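You operate a simulated robot arm through the tools that you are given. There is no shell and no other tool. Be economical: measure what you need, move in short steps, check, and stop when the job is done.

The job below is to be done with a simulated robot arm. You get a single attempt, and the scene is never put back.

TASK
Fill the striped disc with green in the black pump box.
Fine: stand it on the beige slide tray, push the tray in, two pumps, draw the tray out; leave it there; the other discs stay. Where these are worked on the way, their far stop is far enough and under half their travel is too little: beige slide tray.

Only the result counts: the job must be done as asked and must still hold three seconds after the hand-in. Knocking over, shifting, dropping, spilling or breaking anything else fails it.

THE ROBOT
A 6-joint arm with a two-finger parallel gripper, fixed in place. Base frame: the origin is at the foot of the arm, x ahead of it, y to its left, z up. Readings come in mm, degrees, newtons and seconds.
With the tool pointing down near the work surface it reaches from about 220 to 640 mm from the base axis. Its first joint turns from -66.0 to 66.0 degrees. Payload 2.7 kg.
The TCP is the grasp point between the finger pads, 23 mm short of the fingertips. In the tool frame z runs along the fingers and y along their closing line. Largest opening 94 mm; finger width 38, thickness 10; the body of the gripper, 54 by 96 mm, starts 39 mm behind the TCP.
Orientation is that of the tool frame in the base frame, as [roll, pitch, yaw] about the fixed x, y, z axes, in that order (R = Rz(yaw) Ry(pitch) Rx(roll)). With the fingers straight down and closing along the base's y, the tool's x points along the base's -x, its y along +y and its z along -z.

THE INTERFACE
- The arm moves only by the tool send_rows. Its argument "moves" is one flat list of numbers, 7 for each row, row after row: the shift along the base's x, y, z in mm, then the turn, a rotation vector about the base's x, y, z in degrees, then the opening in per cent of the stroke, from 0 (shut) to 100 (fully open). In form: [tx, ty, tz, ax, ay, az, hand, tx, ty, tz, ax, ay, az, hand, ...]. A call has 1 to 8 rows; each row is the pose to reach, as a shift and turn from the pose commanded when the call began. A row lasts 0.2 s, in which the tool goes at most 50 mm and 8.6 degrees; a call with a longer step from one row to the next is refused whole, and so is a gripper value outside its range. A pose out of reach is approached as far as the arm can. The call stops where the force on the tool passes 70 N (or 10 N more than at its start, if that is more) or the arm is blocked; 0.2 s more then pass. Each finger travels about 45 mm/s and halts on what it meets, pressing with about 24 N; the grip force reading is that of the motor and also rises with nothing between the fingers. The clock runs only during rows and for 0.2 s after the last one: add rows that repeat a pose to give the fingers time. It gives the time, the measured TCP pose, the force on the tool (base axes), the opening and the grip force at its end, in the units of the frame above (readings bear some noise), with the torque about the TCP (base axes, N m) and any sound that the robot's microphone picked up.
- Cameras (640 x 400 px; columns grow to the right, rows downward): "scene" is fixed at [57.1, -430.8, 1421.4]; the picture's right is [0.79, -0.61, 0.00], its down [-0.32, -0.42, -0.85] and it looks along [0.52, 0.68, -0.52] (base axes); focal length 361 px, centre (320, 200). "wrist" rides on the gripper at [86, 16, -75] in the tool frame; the picture's right is [-0.18, 0.98, 0.00], its down [-0.58, -0.11, -0.81] and it looks along [-0.79, -0.15, 0.59] (tool axes); focal length 243 px, centre (320, 200). There is no depth. A picture from a camera that has moved, and an enlarged one, comes with that camera's place and axes in the base frame and with its lens. The place of the scene camera against the robot may be out by one fixed shift of up to 25 mm in any direction.
- grab_frame(camera): a new picture of that camera. It takes no simulated time.
- close_up(camera, box): a new picture of the part [left, top, right, bottom] of that camera's present view, enlarged. It takes no simulated time.
- finish_job(): hands the job in; it is judged then, once.

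Work in short steps. Places have to be worked out from the pictures, the camera data and where the tool is seen: move nearer, look again, correct. Check each grasp and each placing, and mend what went wrong. You have 120 turns and 68 pictures in all, those below and enlarged ones among them. Open the gripper and draw the arm clear of the work before you hand the job in, unless the task says otherwise; then end with one line.

The tools are called by a JSON object that holds its "fn" and its "kwargs". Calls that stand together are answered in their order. send_rows: Moves the arm, as the interface text tells. Its arguments: {"type":"object","properties":{"moves":{"type":"array","items":{"type":"number"}}},"required":["moves"]} The other tools are called the same way: grab_frame (camera) takes a picture; close_up (camera, box) takes an enlarged picture of a part of a camera's view; finish_job () hands the job in.

At the start:

```text
time: 0.0
tool_pos: [397.8, -27.8, 1082.6]
tool_rot: [180.0, 0.0, -179.9]
wrist_force: [0.3, -0.4, 0.2]
wrist_torque: [0.0, 0.02, 0.02]
grip_width: 93.9
gripper_force: 0.2
```

scene: 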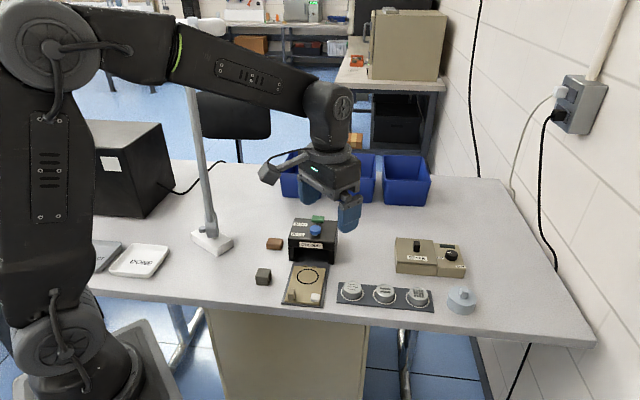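
wrist: 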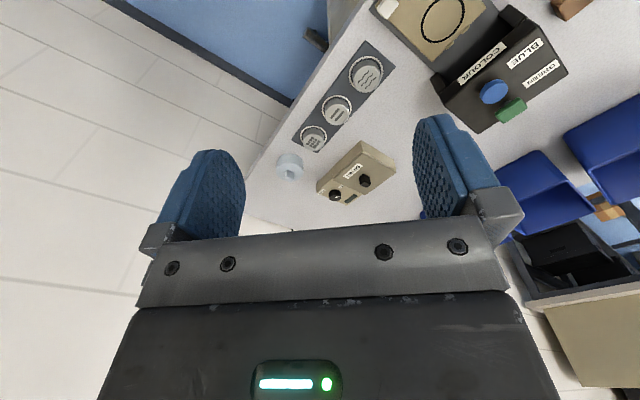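

The pump box, tray and three discs are visible but small; I enlarge both views to identify the striped disc and the controls.

{"fn": "close_up", "kwargs": {"camera": "scene", "box": [250, 200, 410, 310]}}

{"fn": "close_up", "kwargs": {"camera": "scene", "box": [330, 230, 490, 330]}}

{"fn": "close_up", "kwargs": {"camera": "wrist", "box": [270, 0, 590, 200]}}

```text
3.64 times, centred on (330, 255) of scene
camera zoom: at [57.1, -430.8, 1421.4], right [0.79, -0.61, 0.0], down [-0.32, -0.42, -0.85], along [0.52, 0.68, -0.52], focal length 1312 px, centre (284, 0)
```

zoom: 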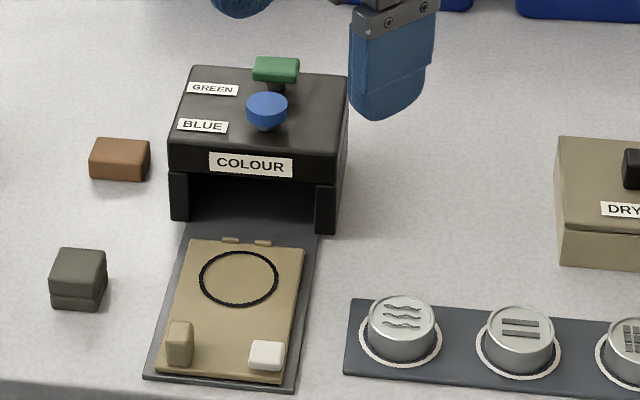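

```text
4.00 times, centred on (410, 280) of scene
camera zoom: at [57.1, -430.8, 1421.4], right [0.79, -0.61, 0.0], down [-0.32, -0.42, -0.85], along [0.52, 0.68, -0.52], focal length 1443 px, centre (-40, -120)
```

zoom: 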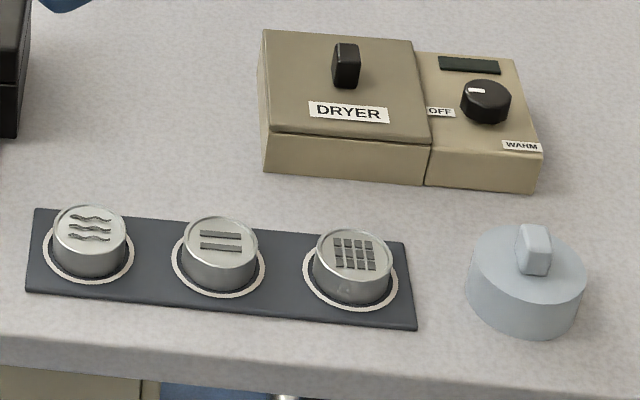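

```text
2.00 times, centred on (430, 100) of wrist
camera zoom: at [310.7, -11.9, 1158.2], right [0.18, 0.98, 0.0], down [0.58, -0.11, 0.81], along [0.79, -0.15, -0.59], focal length 485 px, centre (100, 400)
```

zoom: 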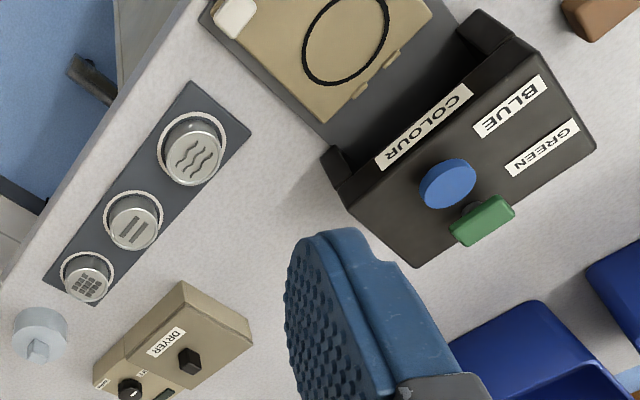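

The striped disc is the middle one (two bars), near (560,-28), top z≈785; the tray ring is near (460,130), and the box lies beyond it along a direction of about 50°. I turn the tool to that direction and come lower to look with the wrist camera.

{"fn": "send_rows", "kwargs": {"moves": [-2, 11, -27, 0, 0, 7.2, 100, -4, 21, -55, 0, 0, 14.4, 100, -6, 32, -82, 0, 0, 21.6, 100, -8, 42, -110, 0, 0, 28.8, 100, -9, 53, -137, 0, 0, 36, 100, -11, 63, -165, 0, 0, 43.2, 100, -13, 74, -192, 0, 0, 50, 100, -13, 74, -192, 0, 0, 50, 100]}}

{"fn": "grab_frame", "kwargs": {"camera": "wrist"}}

```text
time: 1.8
tool_pos: [385.0, 45.3, 890.2]
tool_rot: [180.0, 0.0, -129.8]
wrist_force: [0.8, -1.4, 0.1]
wrist_torque: [-0.03, 0.0, -0.01]
grip_width: 93.9
gripper_force: 0.2
```

```text
62 pictures are left
camera wrist: at [317.0, -10.3, 964.7], right [-0.64, 0.77, 0.0], down [0.46, 0.38, 0.81], along [0.62, 0.51, -0.59], focal length 243 px, centre (320, 200)
```

wrist: 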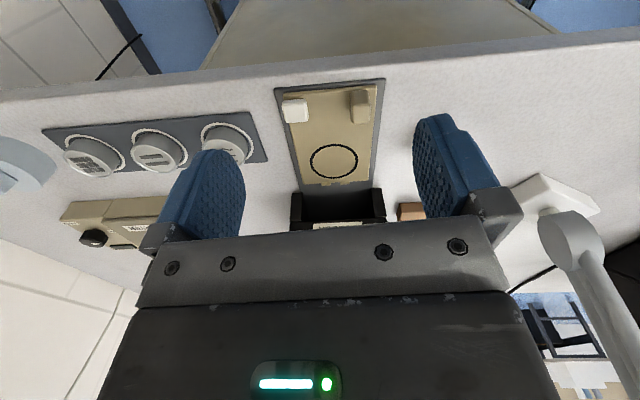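

I enlarge the tray/box and disc areas for measurement.

{"fn": "close_up", "kwargs": {"camera": "wrist", "box": [260, 70, 420, 240]}}

{"fn": "close_up", "kwargs": {"camera": "wrist", "box": [30, 100, 270, 250]}}

{"fn": "grab_frame", "kwargs": {"camera": "scene"}}

```text
2.35 times, centred on (340, 155) of wrist
camera zoom: at [317.0, -10.3, 964.7], right [-0.64, 0.77, 0.0], down [0.46, 0.38, 0.81], along [0.62, 0.51, -0.59], focal length 571 px, centre (273, 306)
```

zoom: 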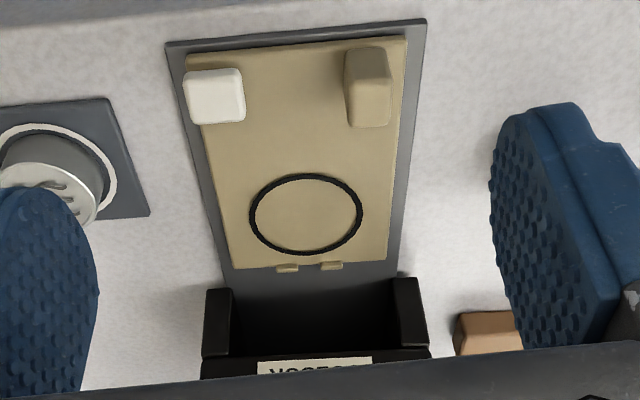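

```text
2.67 times, centred on (150, 175) of wrist
camera zoom: at [317.0, -10.3, 964.7], right [-0.64, 0.77, 0.0], down [0.46, 0.38, 0.81], along [0.62, 0.51, -0.59], focal length 647 px, centre (773, 267)
```

zoom: 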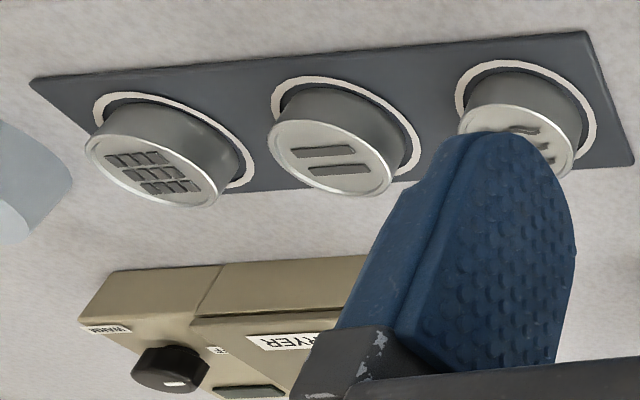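

```text
59 pictures are left
```

scene: 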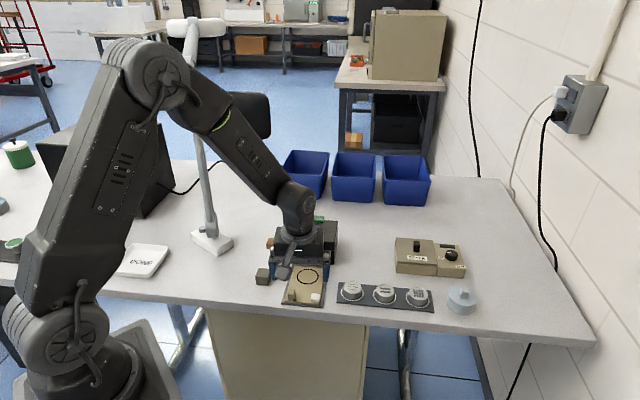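

Measured: striped disc top (553,-29,788), ring (461,130,761), box front about 63 mm behind the ring; the workspace axes are at 45° (slide direction (0.71,0.71)). I move above the disc, turning so the fingers close along the slide direction, away from the neighbour discs.

{"fn": "send_rows", "kwargs": {"moves": [16, -7, 0, 0, 0, 8.5, 100, 32, -15, 0, 0, 0, 17, 100, 48, -22, 0, 0, 0, 25.5, 100, 65, -30, 0, 0, 0, 34, 100, 81, -37, 0, 0, 0, 42.5, 100, 97, -45, 0, 0, 0, 51, 100, 113, -52, 0, 0, 0, 59.5, 100, 130, -60, 0, 0, 0, 68, 100]}}

{"fn": "send_rows", "kwargs": {"moves": [19, -7, 0, 0, 0, 8.4, 100, 38, -14, 0, 0, 0, 16.8, 100, 38, -14, 0, 0, 0, 16.8, 100]}}

{"fn": "grab_frame", "kwargs": {"camera": "wrist"}}

```text
time: 3.6
tool_pos: [514.4, -14.3, 890.1]
tool_rot: [180.0, -0.1, -61.8]
wrist_force: [0.0, -0.5, -0.4]
wrist_torque: [-0.01, -0.03, -0.03]
grip_width: 94.0
gripper_force: 0.0
```

```text
time: 4.4
tool_pos: [552.3, -28.2, 890.3]
tool_rot: [179.8, 0.0, -45.0]
wrist_force: [0.9, 0.2, -0.4]
wrist_torque: [-0.02, 0.0, 0.0]
grip_width: 94.3
gripper_force: 0.1
```

```text
58 pictures are left
camera wrist: at [602.0, -100.3, 965.9], right [-0.83, -0.56, 0.0], down [-0.33, 0.49, 0.81], along [-0.46, 0.67, -0.59], focal length 243 px, centre (320, 200)
```

wrist: 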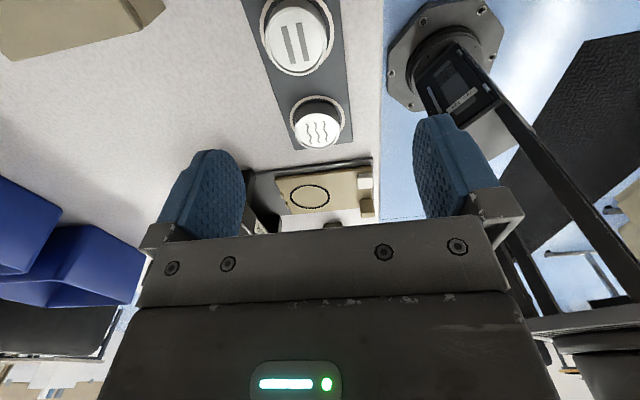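

The disc appears offset from below the TCP toward the camera, so my estimate needs refining. I back off 50 mm along the row to get it nearer the image centre for a better fix.

{"fn": "send_rows", "kwargs": {"moves": [20, -20, 0, 0, 0, 0, 100, 40, -40, 0, 0, 0, 0, 100, 40, -40, 0, 0, 0, 0, 100]}}

{"fn": "close_up", "kwargs": {"camera": "wrist", "box": [220, 0, 420, 125]}}

```text
time: 5.2
tool_pos: [592.1, -67.3, 890.4]
tool_rot: [179.9, 0.0, -45.1]
wrist_force: [-0.7, -0.1, -0.1]
wrist_torque: [0.0, 0.02, 0.0]
grip_width: 94.1
gripper_force: 0.1
```

```text
3.20 times, centred on (320, 62) of wrist
camera zoom: at [641.8, -140.3, 965.4], right [-0.83, -0.56, 0.0], down [-0.33, 0.49, 0.81], along [-0.45, 0.67, -0.59], focal length 776 px, centre (320, 640)
```

zoom: 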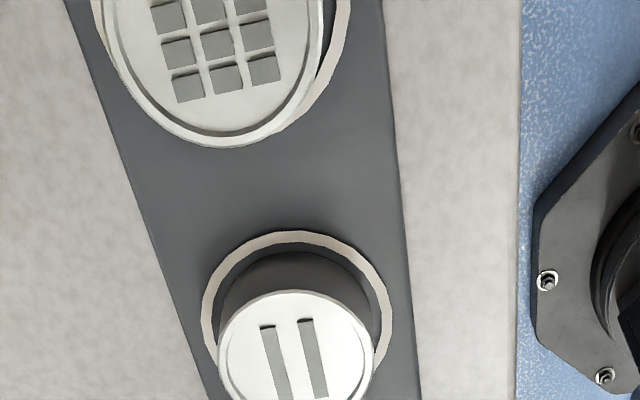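

Refined with three views: disc centre (574,-31), top z≈771, plate ≈751. I move above it to z 840 with a 70 mm opening.

{"fn": "send_rows", "kwargs": {"moves": [-9, 18, -10, 0, 0, 0, 75, -18, 37, -30, 0, 0, 0, 75, -18, 37, -50, 0, 0, 0, 75, -18, 37, -50, 0, 0, 0, 75]}}

{"fn": "grab_frame", "kwargs": {"camera": "wrist"}}

{"fn": "close_up", "kwargs": {"camera": "scene", "box": [320, 220, 480, 320]}}

```text
time: 6.2
tool_pos: [574.0, -30.9, 839.9]
tool_rot: [179.9, 0.1, -45.1]
wrist_force: [0.4, 0.3, 0.1]
wrist_torque: [0.0, -0.01, 0.01]
grip_width: 70.5
gripper_force: 0.2
```

```text
56 pictures are left
camera wrist: at [623.8, -103.0, 916.3], right [-0.83, -0.56, 0.0], down [-0.33, 0.49, 0.81], along [-0.45, 0.67, -0.59], focal length 243 px, centre (320, 200)
```

wrist: 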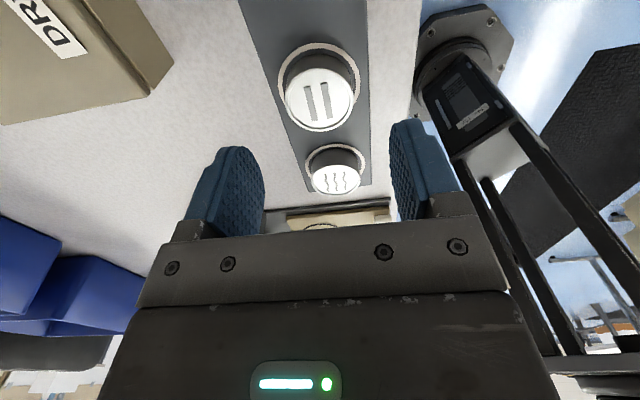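

```text
4.00 times, centred on (400, 270) of scene
camera zoom: at [57.1, -430.8, 1421.4], right [0.79, -0.61, 0.0], down [-0.32, -0.42, -0.85], along [0.52, 0.68, -0.52], focal length 1443 px, centre (0, -80)
```

zoom: 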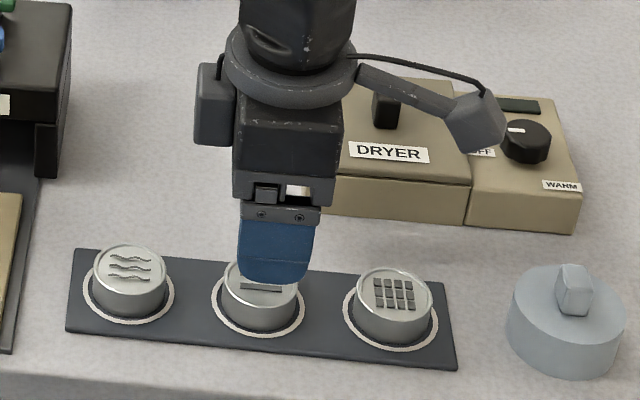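

The disc sits at (319,97), precisely where a point under the TCP at z 771 should be. I descend to TCP z 778.

{"fn": "send_rows", "kwargs": {"moves": [0, 0, -25, 0, 0, 0, 75, 0, 0, -45, 0, 0, 0, 75, 0, 0, -55, 0, 0, 0, 75, 0, 0, -62, 0, 0, 0, 75, 0, 0, -62, 0, 0, 0, 75]}}

{"fn": "close_up", "kwargs": {"camera": "scene", "box": [320, 220, 480, 320]}}

{"fn": "grab_frame", "kwargs": {"camera": "wrist"}}

```text
time: 7.4
tool_pos: [574.8, -32.3, 778.6]
tool_rot: [-179.9, 0.0, -45.1]
wrist_force: [0.5, -0.2, -0.1]
wrist_torque: [-0.03, 0.04, -0.04]
grip_width: 70.6
gripper_force: 0.0
```

```text
4.00 times, centred on (400, 270) of scene
camera zoom: at [57.1, -430.8, 1421.4], right [0.79, -0.61, 0.0], down [-0.32, -0.42, -0.85], along [0.52, 0.68, -0.52], focal length 1443 px, centre (0, -80)
```

zoom: 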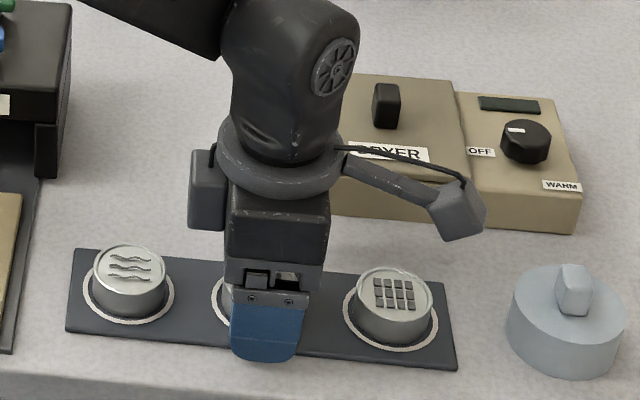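

```text
53 pictures are left
camera wrist: at [624.1, -103.7, 854.0], right [-0.83, -0.56, 0.0], down [-0.33, 0.49, 0.81], along [-0.45, 0.67, -0.59], focal length 243 px, centre (320, 200)
```

wrist: 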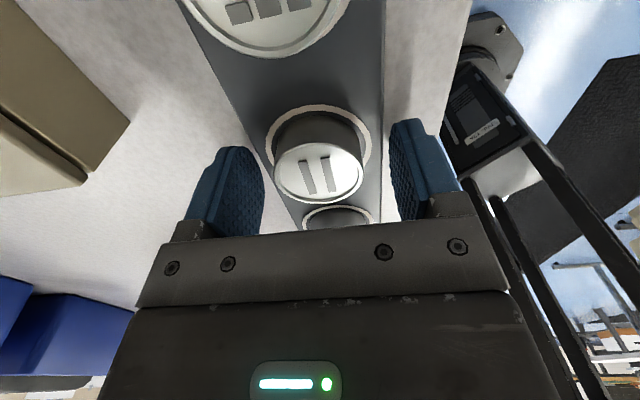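

Centred between the fingers with no contact. Closing.

{"fn": "send_rows", "kwargs": {"moves": [0, 0, 0, 0, 0, 0, 30, 0, 0, 0, 0, 0, 0, 30, 0, 0, 0, 0, 0, 0, 30, 0, 0, 0, 0, 0, 0, 30]}}

```text
time: 8.4
tool_pos: [575.2, -31.8, 778.9]
tool_rot: [-179.9, 0.0, -45.1]
wrist_force: [-0.1, 0.4, 0.3]
wrist_torque: [0.05, -0.03, 0.02]
grip_width: 43.1
gripper_force: 23.9
```

Gripped at 43 mm, 24 N. Lifting straight up, then moving toward a point short of the ring to look.

{"fn": "send_rows", "kwargs": {"moves": [0, 0, 15, 0, 0, 0, 30, 0, 0, 40, 0, 0, 0, 30, 0, 0, 70, 0, 0, 0, 30, -20, 28, 80, 0, 0, 0, 30, -40, 56, 80, 0, 0, 0, 30, -60, 84, 80, 0, 0, 0, 30, -75, 105, 80, 0, 0, 0, 30, -75, 105, 80, 0, 0, 0, 30]}}

{"fn": "grab_frame", "kwargs": {"camera": "wrist"}}

```text
time: 10.2
tool_pos: [499.1, 74.5, 857.0]
tool_rot: [180.0, 0.0, -45.2]
wrist_force: [0.0, 0.3, -1.1]
wrist_torque: [0.03, 0.01, -0.03]
grip_width: 42.9
gripper_force: 24.3
```

```text
52 pictures are left
camera wrist: at [548.5, 1.7, 933.7], right [-0.83, -0.56, 0.0], down [-0.33, 0.49, 0.81], along [-0.45, 0.67, -0.59], focal length 243 px, centre (320, 200)
```

wrist: 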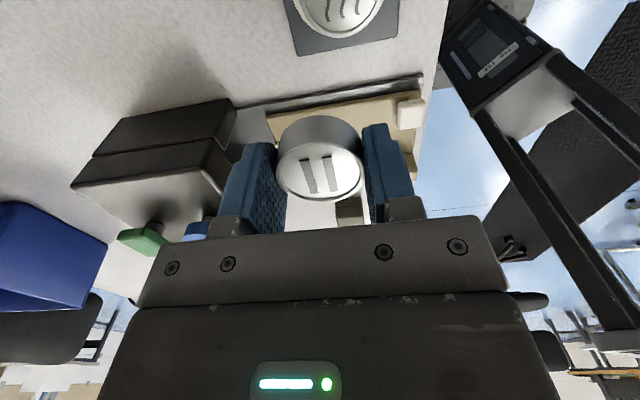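

The disc hides the ring from here; directly above the ring I should see it past the disc. Moving there at z 880.

{"fn": "send_rows", "kwargs": {"moves": [-10, 14, 23, 0, 0, 0, 30, -25, 36, 23, 0, 0, 0, 30, -38, 55, 23, 0, 0, 0, 30, -38, 55, 23, 0, 0, 0, 30]}}

{"fn": "grab_frame", "kwargs": {"camera": "wrist"}}

{"fn": "close_up", "kwargs": {"camera": "wrist", "box": [200, 0, 440, 150]}}

```text
time: 11.2
tool_pos: [459.2, 130.0, 883.1]
tool_rot: [-180.0, 0.0, -45.2]
wrist_force: [-0.2, -0.6, -1.0]
wrist_torque: [0.02, -0.01, -0.03]
grip_width: 43.0
gripper_force: 23.4
```

```text
51 pictures are left
camera wrist: at [509.8, 57.0, 957.5], right [-0.83, -0.56, 0.0], down [-0.33, 0.49, 0.81], along [-0.45, 0.67, -0.59], focal length 243 px, centre (320, 200)
```

wrist: 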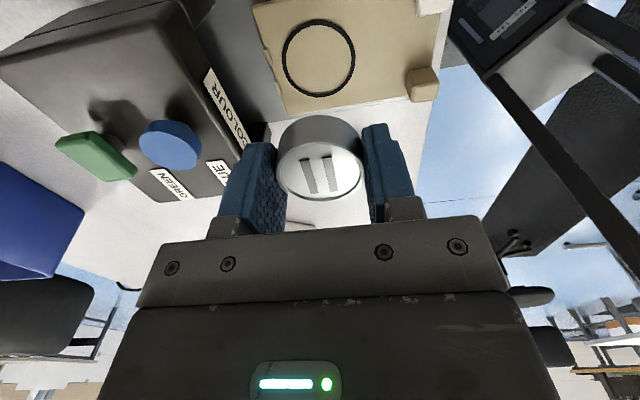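

```text
2.67 times, centred on (320, 75) of wrist
camera zoom: at [509.8, 57.0, 957.5], right [-0.83, -0.56, 0.0], down [-0.33, 0.49, 0.81], along [-0.45, 0.67, -0.59], focal length 647 px, centre (320, 533)
```

zoom: 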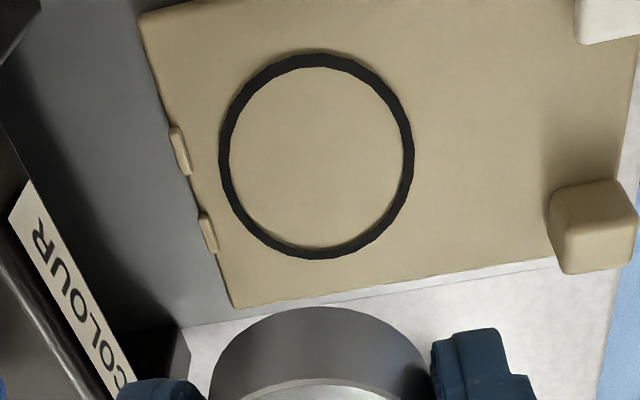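

The ring is within about 2 mm of directly beneath the TCP (≈(463,128.5), tray z≈760). I descend to z 795 and check.

{"fn": "send_rows", "kwargs": {"moves": [1, -1, -25, 0, 0, 0, 30, 1, -1, -50, 0, 0, 0, 30, 1, -1, -70, 0, 0, 0, 30, 1, -1, -80, 0, 0, 0, 30, 1, -1, -87, 0, 0, 0, 30, 1, -1, -87, 0, 0, 0, 30]}}

{"fn": "close_up", "kwargs": {"camera": "wrist", "box": [200, 50, 440, 240]}}

{"fn": "close_up", "kwargs": {"camera": "scene", "box": [250, 200, 410, 310]}}

```text
time: 12.6
tool_pos: [462.8, 127.9, 795.0]
tool_rot: [-179.9, 0.0, -45.0]
wrist_force: [0.0, 0.7, -1.2]
wrist_torque: [0.02, 0.0, -0.01]
grip_width: 42.9
gripper_force: 24.1
```

```text
2.11 times, centred on (320, 145) of wrist
camera zoom: at [512.0, 55.1, 870.3], right [-0.83, -0.56, 0.0], down [-0.33, 0.49, 0.81], along [-0.45, 0.67, -0.59], focal length 511 px, centre (320, 316)
```

zoom: 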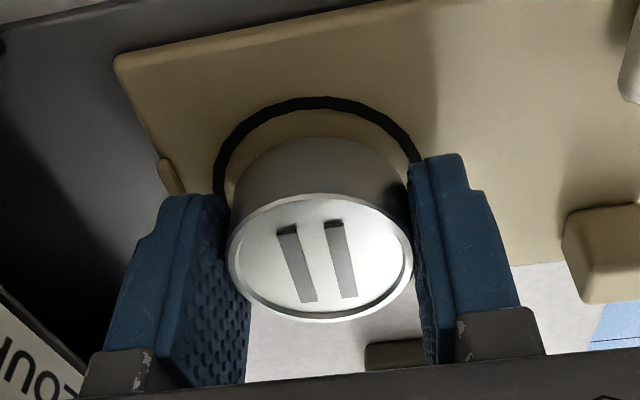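

```text
3.64 times, centred on (330, 255) of scene
camera zoom: at [57.1, -430.8, 1421.4], right [0.79, -0.61, 0.0], down [-0.32, -0.42, -0.85], along [0.52, 0.68, -0.52], focal length 1312 px, centre (284, 0)
```

zoom: 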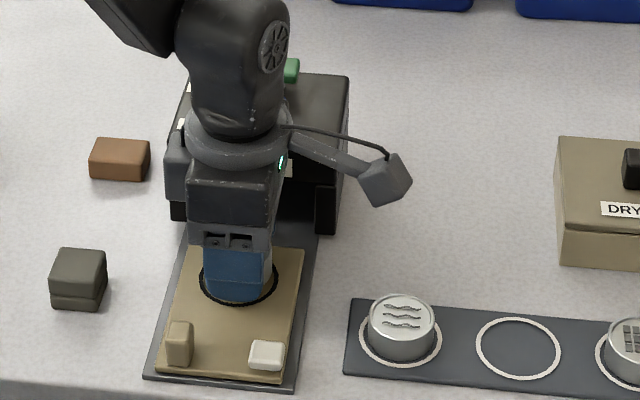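

The ring is well lined up around the disc. I descend in small steps watching the force.

{"fn": "send_rows", "kwargs": {"moves": [0, 0, -2, 0, 0, 0, 30, 0, 0, -4, 0, 0, 0, 30, 0, 0, -4, 0, 0, 0, 30]}}

{"fn": "send_rows", "kwargs": {"moves": [0, 0, -1, 0, 0, 0, 30, 0, 0, -2, 0, 0, 0, 30, 0, 0, -2, 0, 0, 0, 30]}}

```text
time: 13.4
tool_pos: [463.1, 127.8, 790.5]
tool_rot: [-180.0, 0.0, -45.1]
wrist_force: [-0.2, 0.1, -0.7]
wrist_torque: [0.0, 0.0, -0.02]
grip_width: 43.1
gripper_force: 24.3
```

```text
time: 14.2
tool_pos: [462.4, 127.8, 788.8]
tool_rot: [-179.9, 0.0, -45.1]
wrist_force: [0.6, 0.0, -0.1]
wrist_torque: [-0.02, 0.0, -0.02]
grip_width: 42.9
gripper_force: 23.9
```

No clear contact yet; one more millimetre at a time.

{"fn": "send_rows", "kwargs": {"moves": [0, 0, -1, 0, 0, 0, 30, 0, 0, -1, 0, 0, 0, 30]}}

{"fn": "send_rows", "kwargs": {"moves": [0, 0, -1, 0, 0, 0, 30, 0, 0, -1, 0, 0, 0, 30]}}

{"fn": "close_up", "kwargs": {"camera": "wrist", "box": [200, 50, 440, 240]}}

```text
time: 14.8
tool_pos: [462.8, 128.3, 787.7]
tool_rot: [-179.9, 0.1, -45.1]
wrist_force: [-0.3, -0.1, -0.7]
wrist_torque: [-0.01, -0.01, -0.01]
grip_width: 43.1
gripper_force: 24.2
```

```text
time: 15.4
tool_pos: [462.7, 127.4, 787.9]
tool_rot: [180.0, 0.1, -45.1]
wrist_force: [-0.1, -0.4, -0.1]
wrist_torque: [-0.01, -0.01, -0.01]
grip_width: 42.8
gripper_force: 23.7
```

```text
2.11 times, centred on (320, 145) of wrist
camera zoom: at [511.9, 55.4, 862.2], right [-0.83, -0.56, 0.0], down [-0.33, 0.49, 0.81], along [-0.45, 0.67, -0.59], focal length 511 px, centre (320, 316)
```

zoom: 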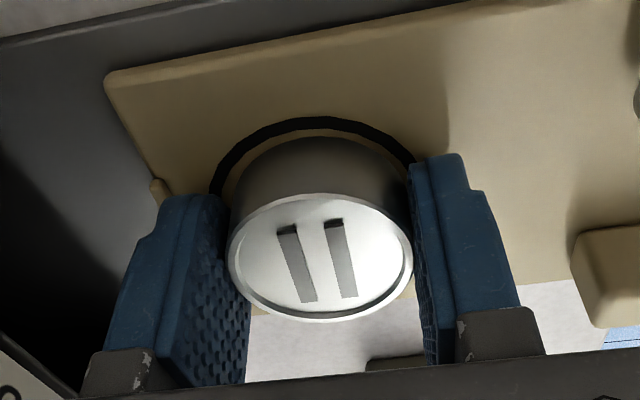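

Close to contact; continuing down 1 mm at a time.

{"fn": "send_rows", "kwargs": {"moves": [0, 0, -1, 0, 0, 0, 30, 0, 0, -1, 0, 0, 0, 30]}}

{"fn": "send_rows", "kwargs": {"moves": [0, 0, -1, 0, 0, 0, 30, 0, 0, -1, 0, 0, 0, 30]}}

```text
time: 16.0
tool_pos: [462.5, 128.2, 784.5]
tool_rot: [179.9, 0.0, -45.1]
wrist_force: [-0.6, -0.5, -0.5]
wrist_torque: [0.01, 0.0, 0.04]
grip_width: 43.0
gripper_force: 24.0
```

```text
time: 16.6
tool_pos: [463.2, 127.4, 785.5]
tool_rot: [-179.9, -0.1, -45.1]
wrist_force: [-1.9, 0.1, 11.5]
wrist_torque: [-0.01, 0.13, -0.05]
grip_width: 43.0
gripper_force: 23.6
```

Contact at 11.5 N: the disc is on the tray. I open to 62 mm and then rise.

{"fn": "send_rows", "kwargs": {"moves": [0, 0, 0.5, 0, 0, 0, 66, 0, 0, 0.5, 0, 0, 0, 66, 0, 0, 0.5, 0, 0, 0, 66, 0, 0, 20, 0, 0, 0, 66, 0, 0, 50, 0, 0, 0, 66, 0, 0, 90, 0, 0, 0, 66, 0, 0, 90, 0, 0, 0, 66]}}

{"fn": "close_up", "kwargs": {"camera": "wrist", "box": [200, 0, 460, 180]}}

{"fn": "grab_frame", "kwargs": {"camera": "wrist"}}

```text
time: 18.2
tool_pos: [461.9, 127.1, 875.0]
tool_rot: [179.9, 0.0, -45.1]
wrist_force: [-0.2, 0.6, 0.8]
wrist_torque: [0.01, -0.03, -0.01]
grip_width: 61.9
gripper_force: 0.1
```

```text
2.22 times, centred on (330, 90) of wrist
camera zoom: at [511.3, 55.1, 950.2], right [-0.83, -0.56, 0.0], down [-0.33, 0.49, 0.81], along [-0.45, 0.67, -0.59], focal length 539 px, centre (298, 444)
```

zoom: 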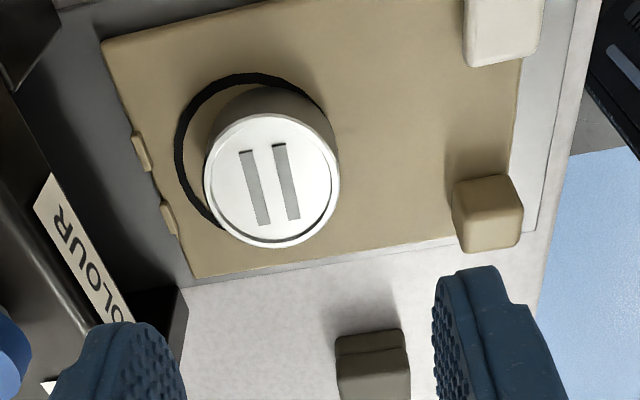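

```text
45 pictures are left
camera wrist: at [511.3, 55.1, 950.2], right [-0.83, -0.56, 0.0], down [-0.33, 0.49, 0.81], along [-0.45, 0.67, -0.59], focal length 243 px, centre (320, 200)
```

wrist: 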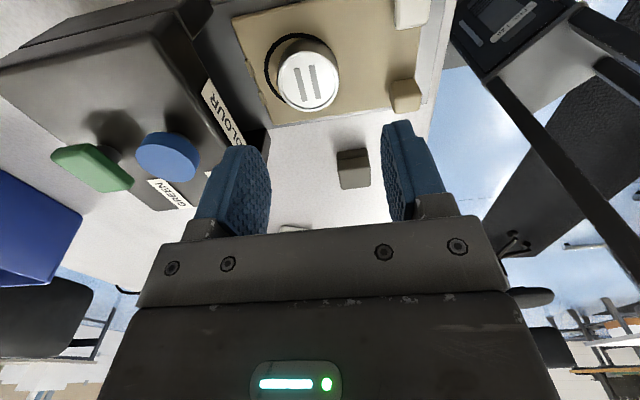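

The disc stands, but the rear finger seems to have nudged the tray about 13 mm inward on opening, and the disc now sits a few mm off the ring's centre. I back off to view it unobstructed.

{"fn": "send_rows", "kwargs": {"moves": [20, -20, 10, 0, 0, 0, 66, 45, -45, 20, 0, 0, 0, 66, 70, -70, 20, 0, 0, 0, 66, 70, -70, 20, 0, 0, 0, 66]}}

{"fn": "close_up", "kwargs": {"camera": "scene", "box": [270, 230, 350, 310]}}

{"fn": "close_up", "kwargs": {"camera": "wrist", "box": [200, 60, 440, 220]}}

```text
time: 19.2
tool_pos: [533.4, 58.1, 894.2]
tool_rot: [-179.9, 0.1, -45.1]
wrist_force: [0.2, -0.1, 0.2]
wrist_torque: [0.01, 0.02, 0.02]
grip_width: 61.7
gripper_force: 0.1
```

```text
5.00 times, centred on (310, 270) of scene
camera zoom: at [57.1, -430.8, 1421.4], right [0.79, -0.61, 0.0], down [-0.32, -0.42, -0.85], along [0.52, 0.68, -0.52], focal length 1804 px, centre (370, -150)
```

zoom: 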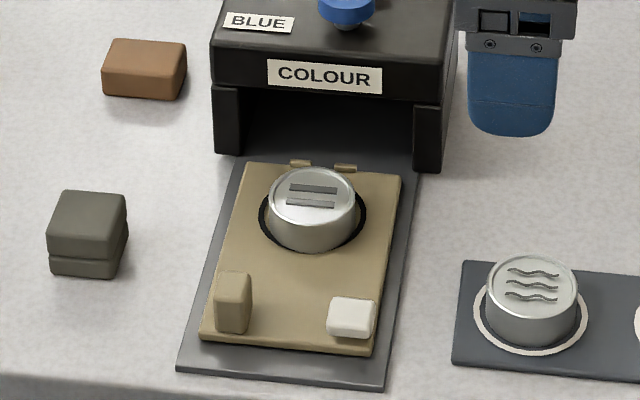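

```text
2.50 times, centred on (320, 140) of wrist
camera zoom: at [581.7, -14.0, 970.9], right [-0.83, -0.56, 0.0], down [-0.33, 0.49, 0.81], along [-0.45, 0.67, -0.59], focal length 606 px, centre (320, 350)
```

zoom: 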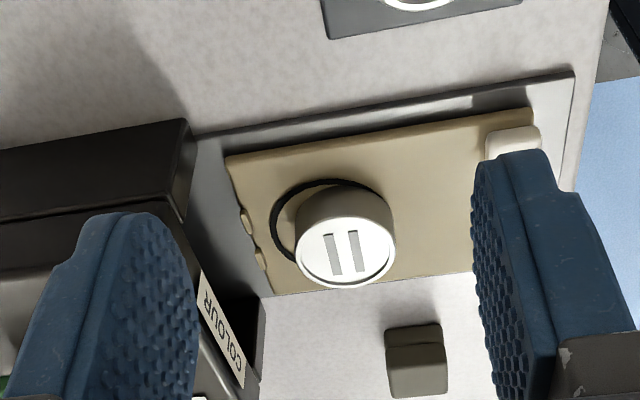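

The disc sits ~5 mm toward the front of the ring. I'll regrip it with the fingers closing along the row direction (clear of the tray's rear tabs), so I turn the tool back 90° over the disc.

{"fn": "send_rows", "kwargs": {"moves": [-8, 9, 0, 0, 0, -8.4, 66, -16, 18, 0, 0, 0, -16.8, 66, -24, 27, 0, 0, 0, -25.2, 66, -32, 37, 0, 0, 0, -33.6, 66, -40, 47, 0, 0, 0, -42, 66, -48, 56, 0, 0, 0, -50.4, 66, -56, 65, 0, 0, 0, -58.8, 66, -63.8, 75, 0, 0, 0, -67.2, 66]}}

{"fn": "send_rows", "kwargs": {"moves": [0, 0, 0, 0, 0, -8, 66, 0, 0, 0, 0, 0, -16, 66, 0, 0, 0, 0, 0, -22.8, 66, 0, 0, 0, 0, 0, -22.8, 66]}}

{"fn": "grab_frame", "kwargs": {"camera": "wrist"}}

{"fn": "close_up", "kwargs": {"camera": "wrist", "box": [220, 0, 420, 150]}}

```text
time: 21.0
tool_pos: [467.8, 131.7, 894.9]
tool_rot: [180.0, 0.0, -112.6]
wrist_force: [0.4, -0.5, 1.3]
wrist_torque: [-0.02, 0.04, -0.01]
grip_width: 62.3
gripper_force: 0.1
```

```text
time: 22.0
tool_pos: [467.9, 132.5, 894.8]
tool_rot: [180.0, 0.0, -135.3]
wrist_force: [-0.5, -0.2, 0.0]
wrist_torque: [-0.02, -0.01, 0.03]
grip_width: 62.0
gripper_force: 0.1
```

```text
42 pictures are left
camera wrist: at [395.4, 83.5, 970.0], right [-0.56, 0.83, 0.0], down [0.49, 0.33, 0.81], along [0.67, 0.45, -0.59], focal length 243 px, centre (320, 200)
```

wrist: 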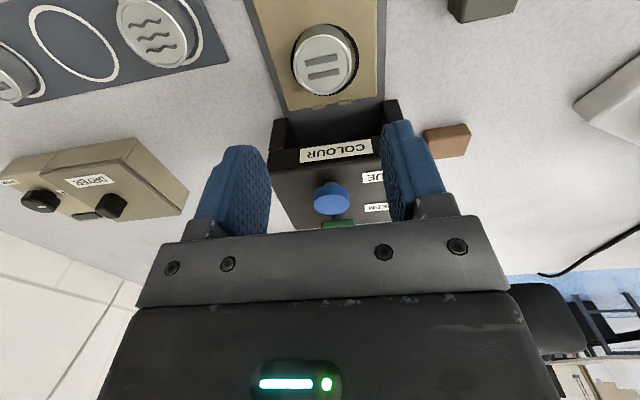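

```text
2.67 times, centred on (320, 75) of wrist
camera zoom: at [395.4, 83.5, 970.0], right [-0.56, 0.83, 0.0], down [0.49, 0.33, 0.81], along [0.67, 0.45, -0.59], focal length 647 px, centre (320, 533)
```

zoom: 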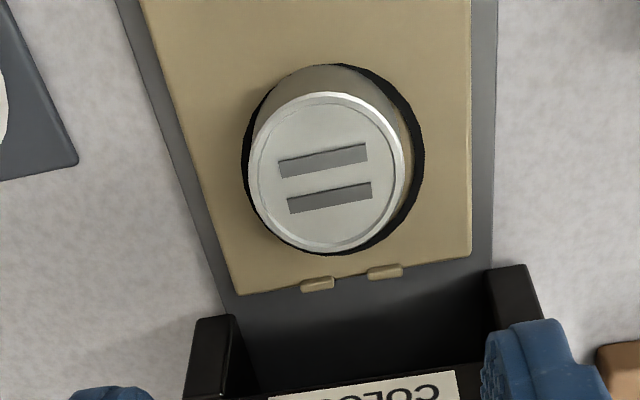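

Disc is 3.5 mm to one side of the TCP; ring centre is ~5 mm further in and ~2 mm to the left of the disc. I correct and descend around it.

{"fn": "send_rows", "kwargs": {"moves": [-2.5, 2.5, -30, 0, 0, 0, 70, -2.5, 2.5, -60, 0, 0, 0, 70, -2.5, 2.5, -90, 0, 0, 0, 70, -2.5, 2.5, -104, 0, 0, 0, 70, -2.5, 2.5, -109, 0, 0, 0, 70, -2.5, 2.5, -109, 0, 0, 0, 70]}}

{"fn": "grab_frame", "kwargs": {"camera": "wrist"}}

```text
time: 23.4
tool_pos: [466.5, 136.1, 785.1]
tool_rot: [180.0, 0.0, -135.1]
wrist_force: [0.3, -0.4, -0.2]
wrist_torque: [0.03, -0.02, 0.01]
grip_width: 65.6
gripper_force: 0.1
```

```text
40 pictures are left
camera wrist: at [393.1, 86.4, 860.4], right [-0.56, 0.83, 0.0], down [0.49, 0.33, 0.81], along [0.67, 0.45, -0.59], focal length 243 px, centre (320, 200)
```

wrist: 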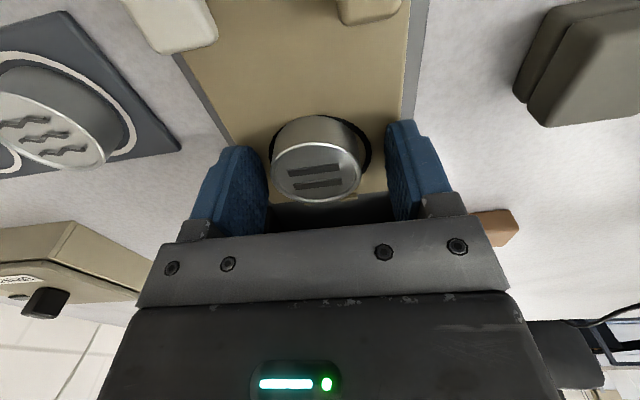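

Disc is between the fingers; the ring's centre is now in line with the TCP sideways, so after gripping only a 5 mm inward shift is needed. Grip, lift 2.5 mm, shift.

{"fn": "send_rows", "kwargs": {"moves": [0, 0, 0, 0, 0, 0, 30, 0, 0, 0, 0, 0, 0, 30, 0, 0, 0, 0, 0, 0, 30, 0, 0, 0, 0, 0, 0, 30, 0, 0, 3, 0, 0, 0, 30, 2, 2, 3, 0, 0, 0, 30, 3.5, 3.5, 3, 0, 0, 0, 30, 3.5, 3.5, 3, 0, 0, 0, 30]}}

{"fn": "close_up", "kwargs": {"camera": "wrist", "box": [220, 80, 420, 230]}}

{"fn": "close_up", "kwargs": {"camera": "scene", "box": [270, 230, 350, 310]}}

```text
time: 25.2
tool_pos: [469.9, 139.6, 789.3]
tool_rot: [-180.0, 0.1, -135.1]
wrist_force: [-0.8, 0.2, 0.0]
wrist_torque: [-0.01, -0.01, 0.01]
grip_width: 42.6
gripper_force: 23.9
```

```text
2.67 times, centred on (320, 155) of wrist
camera zoom: at [396.4, 89.9, 864.0], right [-0.56, 0.83, 0.0], down [0.49, 0.33, 0.81], along [0.67, 0.45, -0.59], focal length 647 px, centre (320, 320)
```

zoom: 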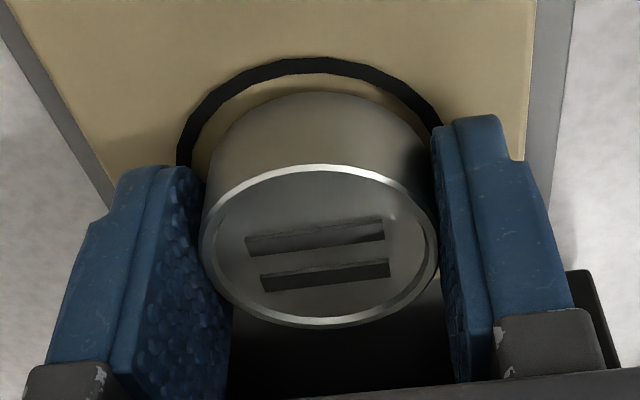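

```text
5.00 times, centred on (310, 270) of scene
camera zoom: at [57.1, -430.8, 1421.4], right [0.79, -0.61, 0.0], down [-0.32, -0.42, -0.85], along [0.52, 0.68, -0.52], focal length 1804 px, centre (370, -150)
```

zoom: 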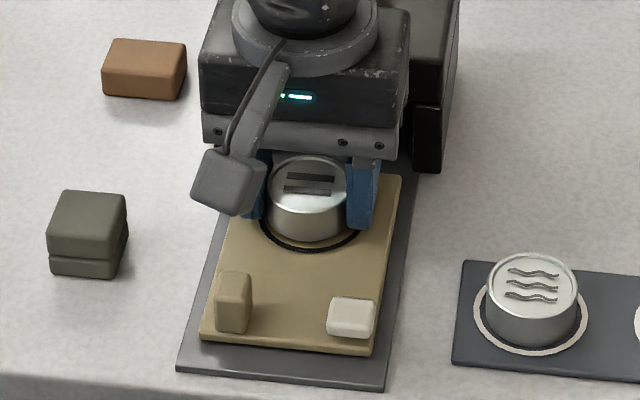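

Still about 2.5 mm short inward and 1.5 mm to the left. I shift accordingly and lower.

{"fn": "send_rows", "kwargs": {"moves": [2.5, 0.7, 0, 0, 0, 0, 30, 2.5, 0.7, -1.5, 0, 0, 0, 30, 2.5, 0.7, -2.5, 0, 0, 0, 30, 2.5, 0.7, -2.5, 0, 0, 0, 30]}}

{"fn": "close_up", "kwargs": {"camera": "wrist", "box": [220, 80, 420, 230]}}

```text
time: 26.2
tool_pos: [472.5, 140.3, 785.7]
tool_rot: [-180.0, -0.1, -135.1]
wrist_force: [0.9, 0.5, -0.7]
wrist_torque: [0.0, -0.01, 0.01]
grip_width: 43.0
gripper_force: 23.8
```

```text
2.67 times, centred on (320, 155) of wrist
camera zoom: at [399.0, 90.3, 861.8], right [-0.56, 0.83, 0.0], down [0.49, 0.33, 0.81], along [0.67, 0.45, -0.59], focal length 647 px, centre (320, 320)
```

zoom: 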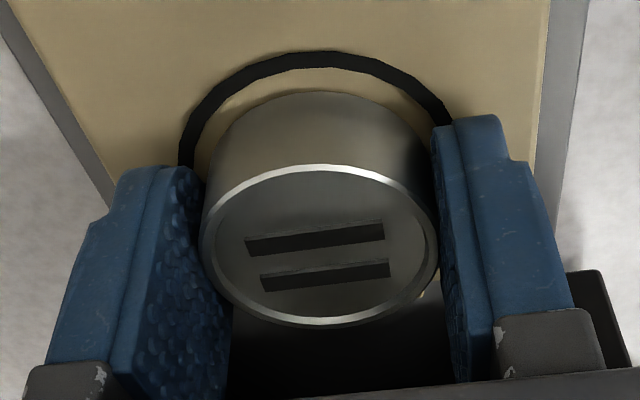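

Now ring-to-disc gap at the near side is too large by ~2 mm (slight overshoot). I shift back 2 mm and lower to contact.

{"fn": "send_rows", "kwargs": {"moves": [-1.2, -1.8, 0, 0, 0, 0, 30, -1.2, -1.8, -0.7, 0, 0, 0, 30, -1.2, -1.8, -0.7, 0, 0, 0, 30]}}

{"fn": "close_up", "kwargs": {"camera": "wrist", "box": [220, 80, 420, 230]}}

{"fn": "close_up", "kwargs": {"camera": "scene", "box": [270, 230, 350, 310]}}

```text
time: 27.0
tool_pos: [470.7, 137.6, 785.8]
tool_rot: [180.0, 0.0, -135.1]
wrist_force: [-2.1, -1.1, 5.7]
wrist_torque: [0.3, -0.21, 0.1]
grip_width: 43.0
gripper_force: 24.0
```

```text
2.67 times, centred on (320, 155) of wrist
camera zoom: at [397.7, 88.4, 861.3], right [-0.56, 0.83, 0.0], down [0.49, 0.33, 0.81], along [0.67, 0.45, -0.59], focal length 647 px, centre (320, 320)
```

zoom: 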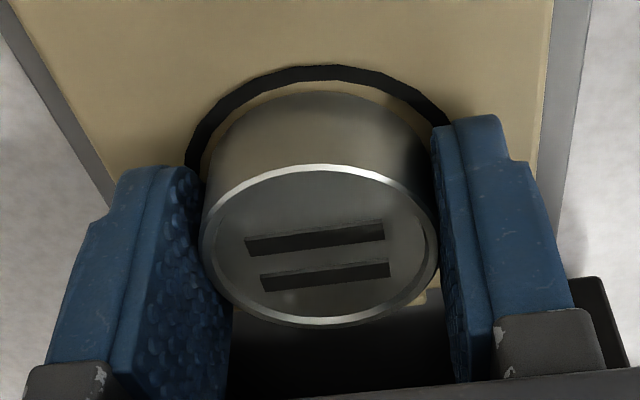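

```text
5.00 times, centred on (310, 270) of scene
camera zoom: at [56.9, -430.8, 1421.4], right [0.79, -0.61, 0.0], down [-0.32, -0.42, -0.85], along [0.52, 0.68, -0.52], focal length 1804 px, centre (370, -150)
```

zoom: 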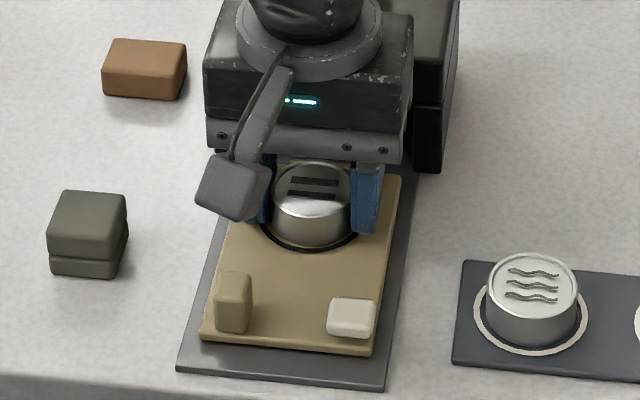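

Contact with an even gap around the disc. Releasing and rising.

{"fn": "send_rows", "kwargs": {"moves": [0, 0, 0.3, 0, 0, 0, 62, 0, 0, 0.3, 0, 0, 0, 62, 0, 0, 0.3, 0, 0, 0, 62, 0, 0, 25, 0, 0, 0, 62, 0, 0, 65, 0, 0, 0, 62, 0, 0, 100, 0, 0, 0, 62, 0, 0, 100, 0, 0, 0, 62]}}

{"fn": "close_up", "kwargs": {"camera": "wrist", "box": [220, 0, 420, 150]}}

{"fn": "close_up", "kwargs": {"camera": "scene", "box": [270, 230, 350, 310]}}

```text
time: 28.6
tool_pos: [471.7, 137.1, 885.3]
tool_rot: [-180.0, 0.0, -135.2]
wrist_force: [0.1, 0.1, -0.2]
wrist_torque: [0.0, -0.02, 0.01]
grip_width: 58.4
gripper_force: 0.0
```

```text
2.67 times, centred on (320, 75) of wrist
camera zoom: at [398.3, 88.4, 961.0], right [-0.56, 0.83, 0.0], down [0.49, 0.33, 0.81], along [0.67, 0.45, -0.59], focal length 647 px, centre (320, 533)
```

zoom: 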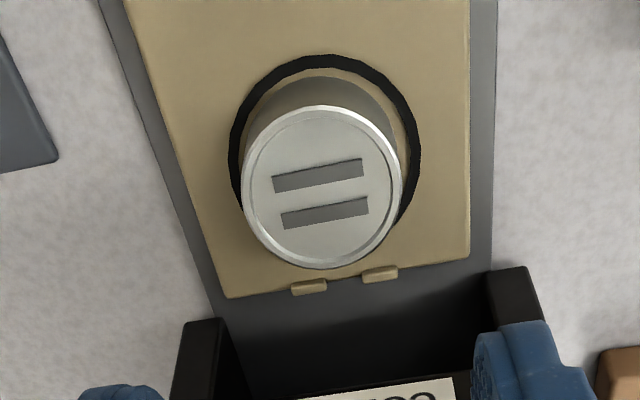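

```text
5.00 times, centred on (310, 270) of scene
camera zoom: at [57.1, -430.8, 1421.4], right [0.79, -0.61, 0.0], down [-0.32, -0.42, -0.85], along [0.52, 0.68, -0.52], focal length 1804 px, centre (370, -150)
```

zoom: 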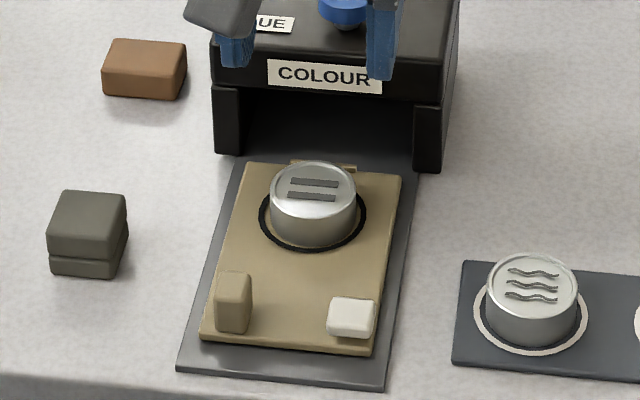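

The disc is now centred in the ring. Next the handle post: I move above its predicted place (398,102) to look.

{"fn": "send_rows", "kwargs": {"moves": [-20, -10, 0, 0, 0, 0, 62, -45, -23, 0, 0, 0, 0, 62, -73, -36, 0, 0, 0, 0, 62, -73, -36, 0, 0, 0, 0, 62]}}

{"fn": "grab_frame", "kwargs": {"camera": "wrist"}}

{"fn": "close_up", "kwargs": {"camera": "wrist", "box": [200, 0, 440, 150]}}

```text
time: 29.6
tool_pos: [397.7, 101.4, 885.1]
tool_rot: [180.0, 0.0, -135.1]
wrist_force: [-0.4, 0.1, -0.6]
wrist_torque: [-0.01, 0.0, 0.0]
grip_width: 58.2
gripper_force: 0.1
```

```text
32 pictures are left
camera wrist: at [324.9, 52.5, 960.5], right [-0.56, 0.83, 0.0], down [0.49, 0.33, 0.81], along [0.67, 0.45, -0.59], focal length 243 px, centre (320, 200)
```

wrist: 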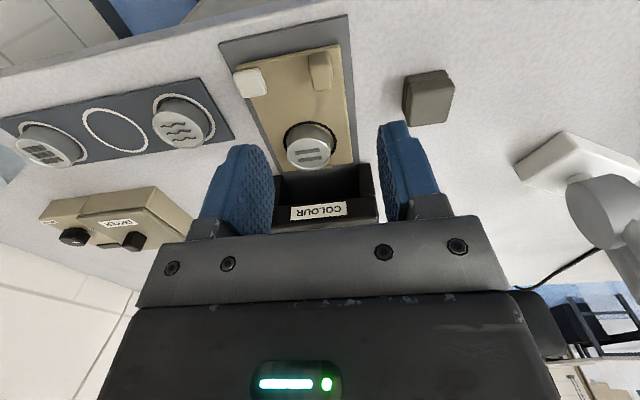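

```text
2.67 times, centred on (320, 75) of wrist
camera zoom: at [324.9, 52.5, 960.5], right [-0.56, 0.83, 0.0], down [0.49, 0.33, 0.81], along [0.67, 0.45, -0.59], focal length 647 px, centre (320, 533)
```

zoom: 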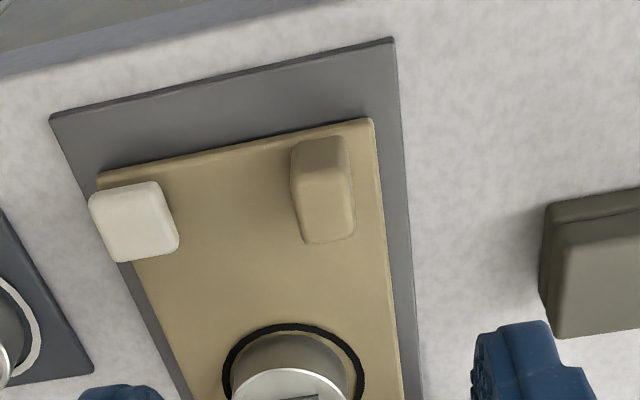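

Post: ~16×16 mm, 27 mm tall, centre about (400,105), top z≈784. I descend around it to TCP z 784.

{"fn": "send_rows", "kwargs": {"moves": [1.7, 3.1, -30, 0, 0, 0, 62, 1.7, 3.1, -60, 0, 0, 0, 62, 1.7, 3.1, -85, 0, 0, 0, 62, 1.7, 3.1, -95, 0, 0, 0, 62, 1.7, 3.1, -101, 0, 0, 0, 62, 1.7, 3.1, -101, 0, 0, 0, 62]}}

{"fn": "grab_frame", "kwargs": {"camera": "wrist"}}

```text
time: 31.0
tool_pos: [400.2, 105.3, 783.7]
tool_rot: [-180.0, 0.2, -135.1]
wrist_force: [-0.9, 0.7, 13.9]
wrist_torque: [-0.38, -0.17, -0.11]
grip_width: 57.6
gripper_force: 0.2
```

```text
30 pictures are left
camera wrist: at [327.2, 56.3, 860.1], right [-0.56, 0.83, 0.0], down [0.49, 0.33, 0.81], along [0.67, 0.45, -0.59], focal length 243 px, centre (320, 200)
```

wrist: 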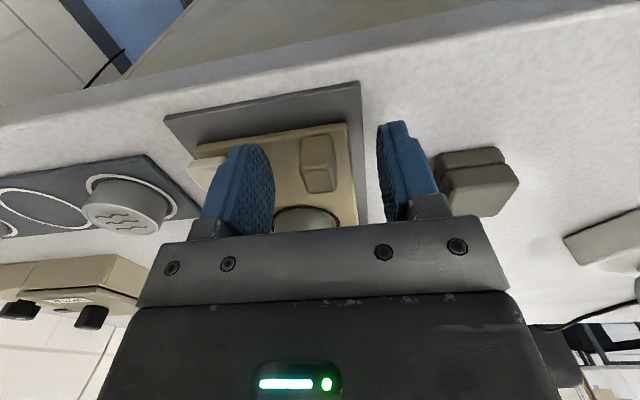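

A fingertip touches the tray (14 N), so I rise 3 mm, then close on the post.

{"fn": "send_rows", "kwargs": {"moves": [0, 0, 3, 0, 0, 0, 62, 0, 0, 3, 0, 0, 0, 40, 0, 0, 3, 0, 0, 0, 12, 0, 0, 3, 0, 0, 0, 12, 0, 0, 3, 0, 0, 0, 12, 0, 0, 3, 0, 0, 0, 12]}}

{"fn": "close_up", "kwargs": {"camera": "wrist", "box": [200, 80, 440, 240]}}

```text
time: 32.4
tool_pos: [399.8, 104.1, 786.9]
tool_rot: [-180.0, 0.0, -135.1]
wrist_force: [7.2, -7.8, -6.2]
wrist_torque: [-0.26, 0.11, 0.44]
grip_width: 15.9
gripper_force: 44.7
```

```text
2.50 times, centred on (320, 160) of wrist
camera zoom: at [326.9, 55.3, 862.6], right [-0.56, 0.83, 0.0], down [0.49, 0.33, 0.81], along [0.67, 0.45, -0.59], focal length 606 px, centre (320, 300)
```

zoom: 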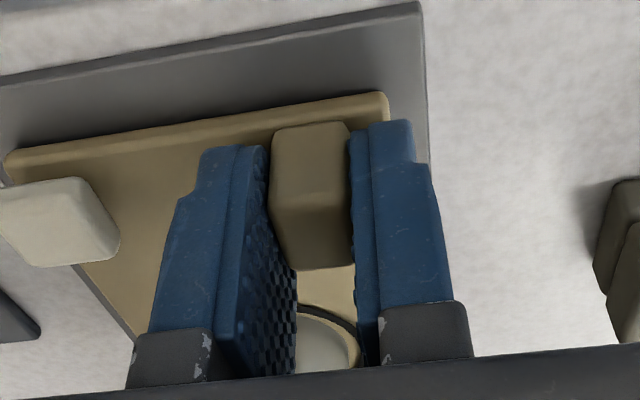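

Post gripped at 16 mm. I push the tray in slowly along the slide direction, 32 mm first.

{"fn": "send_rows", "kwargs": {"moves": [2.3, 1.3, 0, 0, 0, 0, 12, 5.1, 4.1, 0, 0, 0, 0, 12, 8, 7, 0, 0, 0, 0, 12, 11, 10, 0, 0, 0, 0, 12, 14, 13, 0, 0, 0, 0, 12, 17, 16, 0, 0, 0, 0, 12, 20, 19, 0, 0, 0, 0, 12, 23, 22, 0, 0, 0, 0, 12]}}

{"fn": "grab_frame", "kwargs": {"camera": "scene"}}

```text
time: 34.2
tool_pos: [422.7, 126.1, 787.5]
tool_rot: [180.0, -0.1, -135.1]
wrist_force: [-3.5, 3.9, -9.9]
wrist_torque: [0.25, -0.47, 0.51]
grip_width: 15.8
gripper_force: 44.9
```

```text
28 pictures are left
```

scene: 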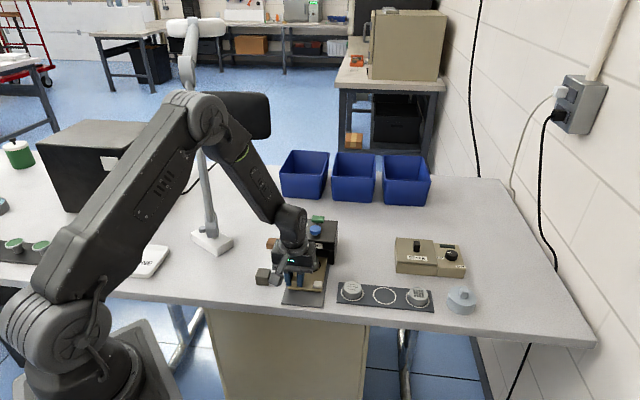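

Tray is moving; slight upward pull shows, so I'll lower 1 mm. Checking clearance to the box first.

{"fn": "close_up", "kwargs": {"camera": "scene", "box": [250, 200, 370, 310]}}

{"fn": "grab_frame", "kwargs": {"camera": "wrist"}}

```text
3.64 times, centred on (310, 255) of scene
camera zoom: at [57.1, -430.7, 1421.4], right [0.79, -0.61, 0.0], down [-0.32, -0.42, -0.85], along [0.52, 0.68, -0.52], focal length 1312 px, centre (356, 0)
```

zoom: 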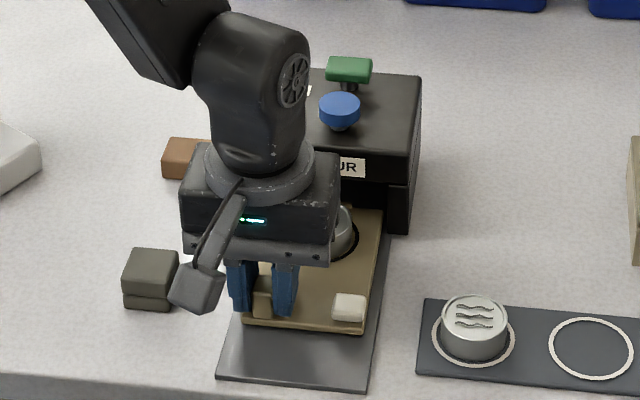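

```text
26 pictures are left
camera wrist: at [349.2, 77.6, 862.8], right [-0.56, 0.83, 0.0], down [0.49, 0.33, 0.81], along [0.67, 0.45, -0.59], focal length 243 px, centre (320, 200)
```

wrist: 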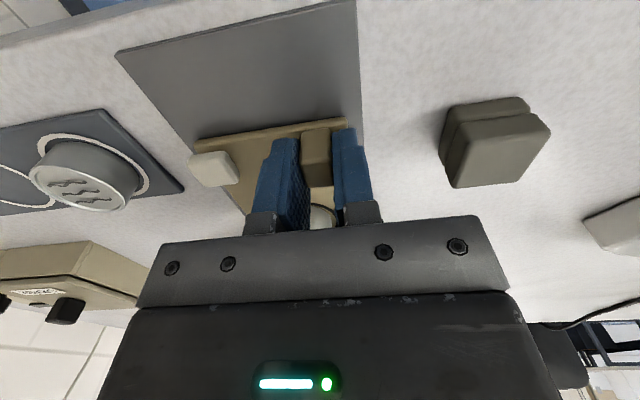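

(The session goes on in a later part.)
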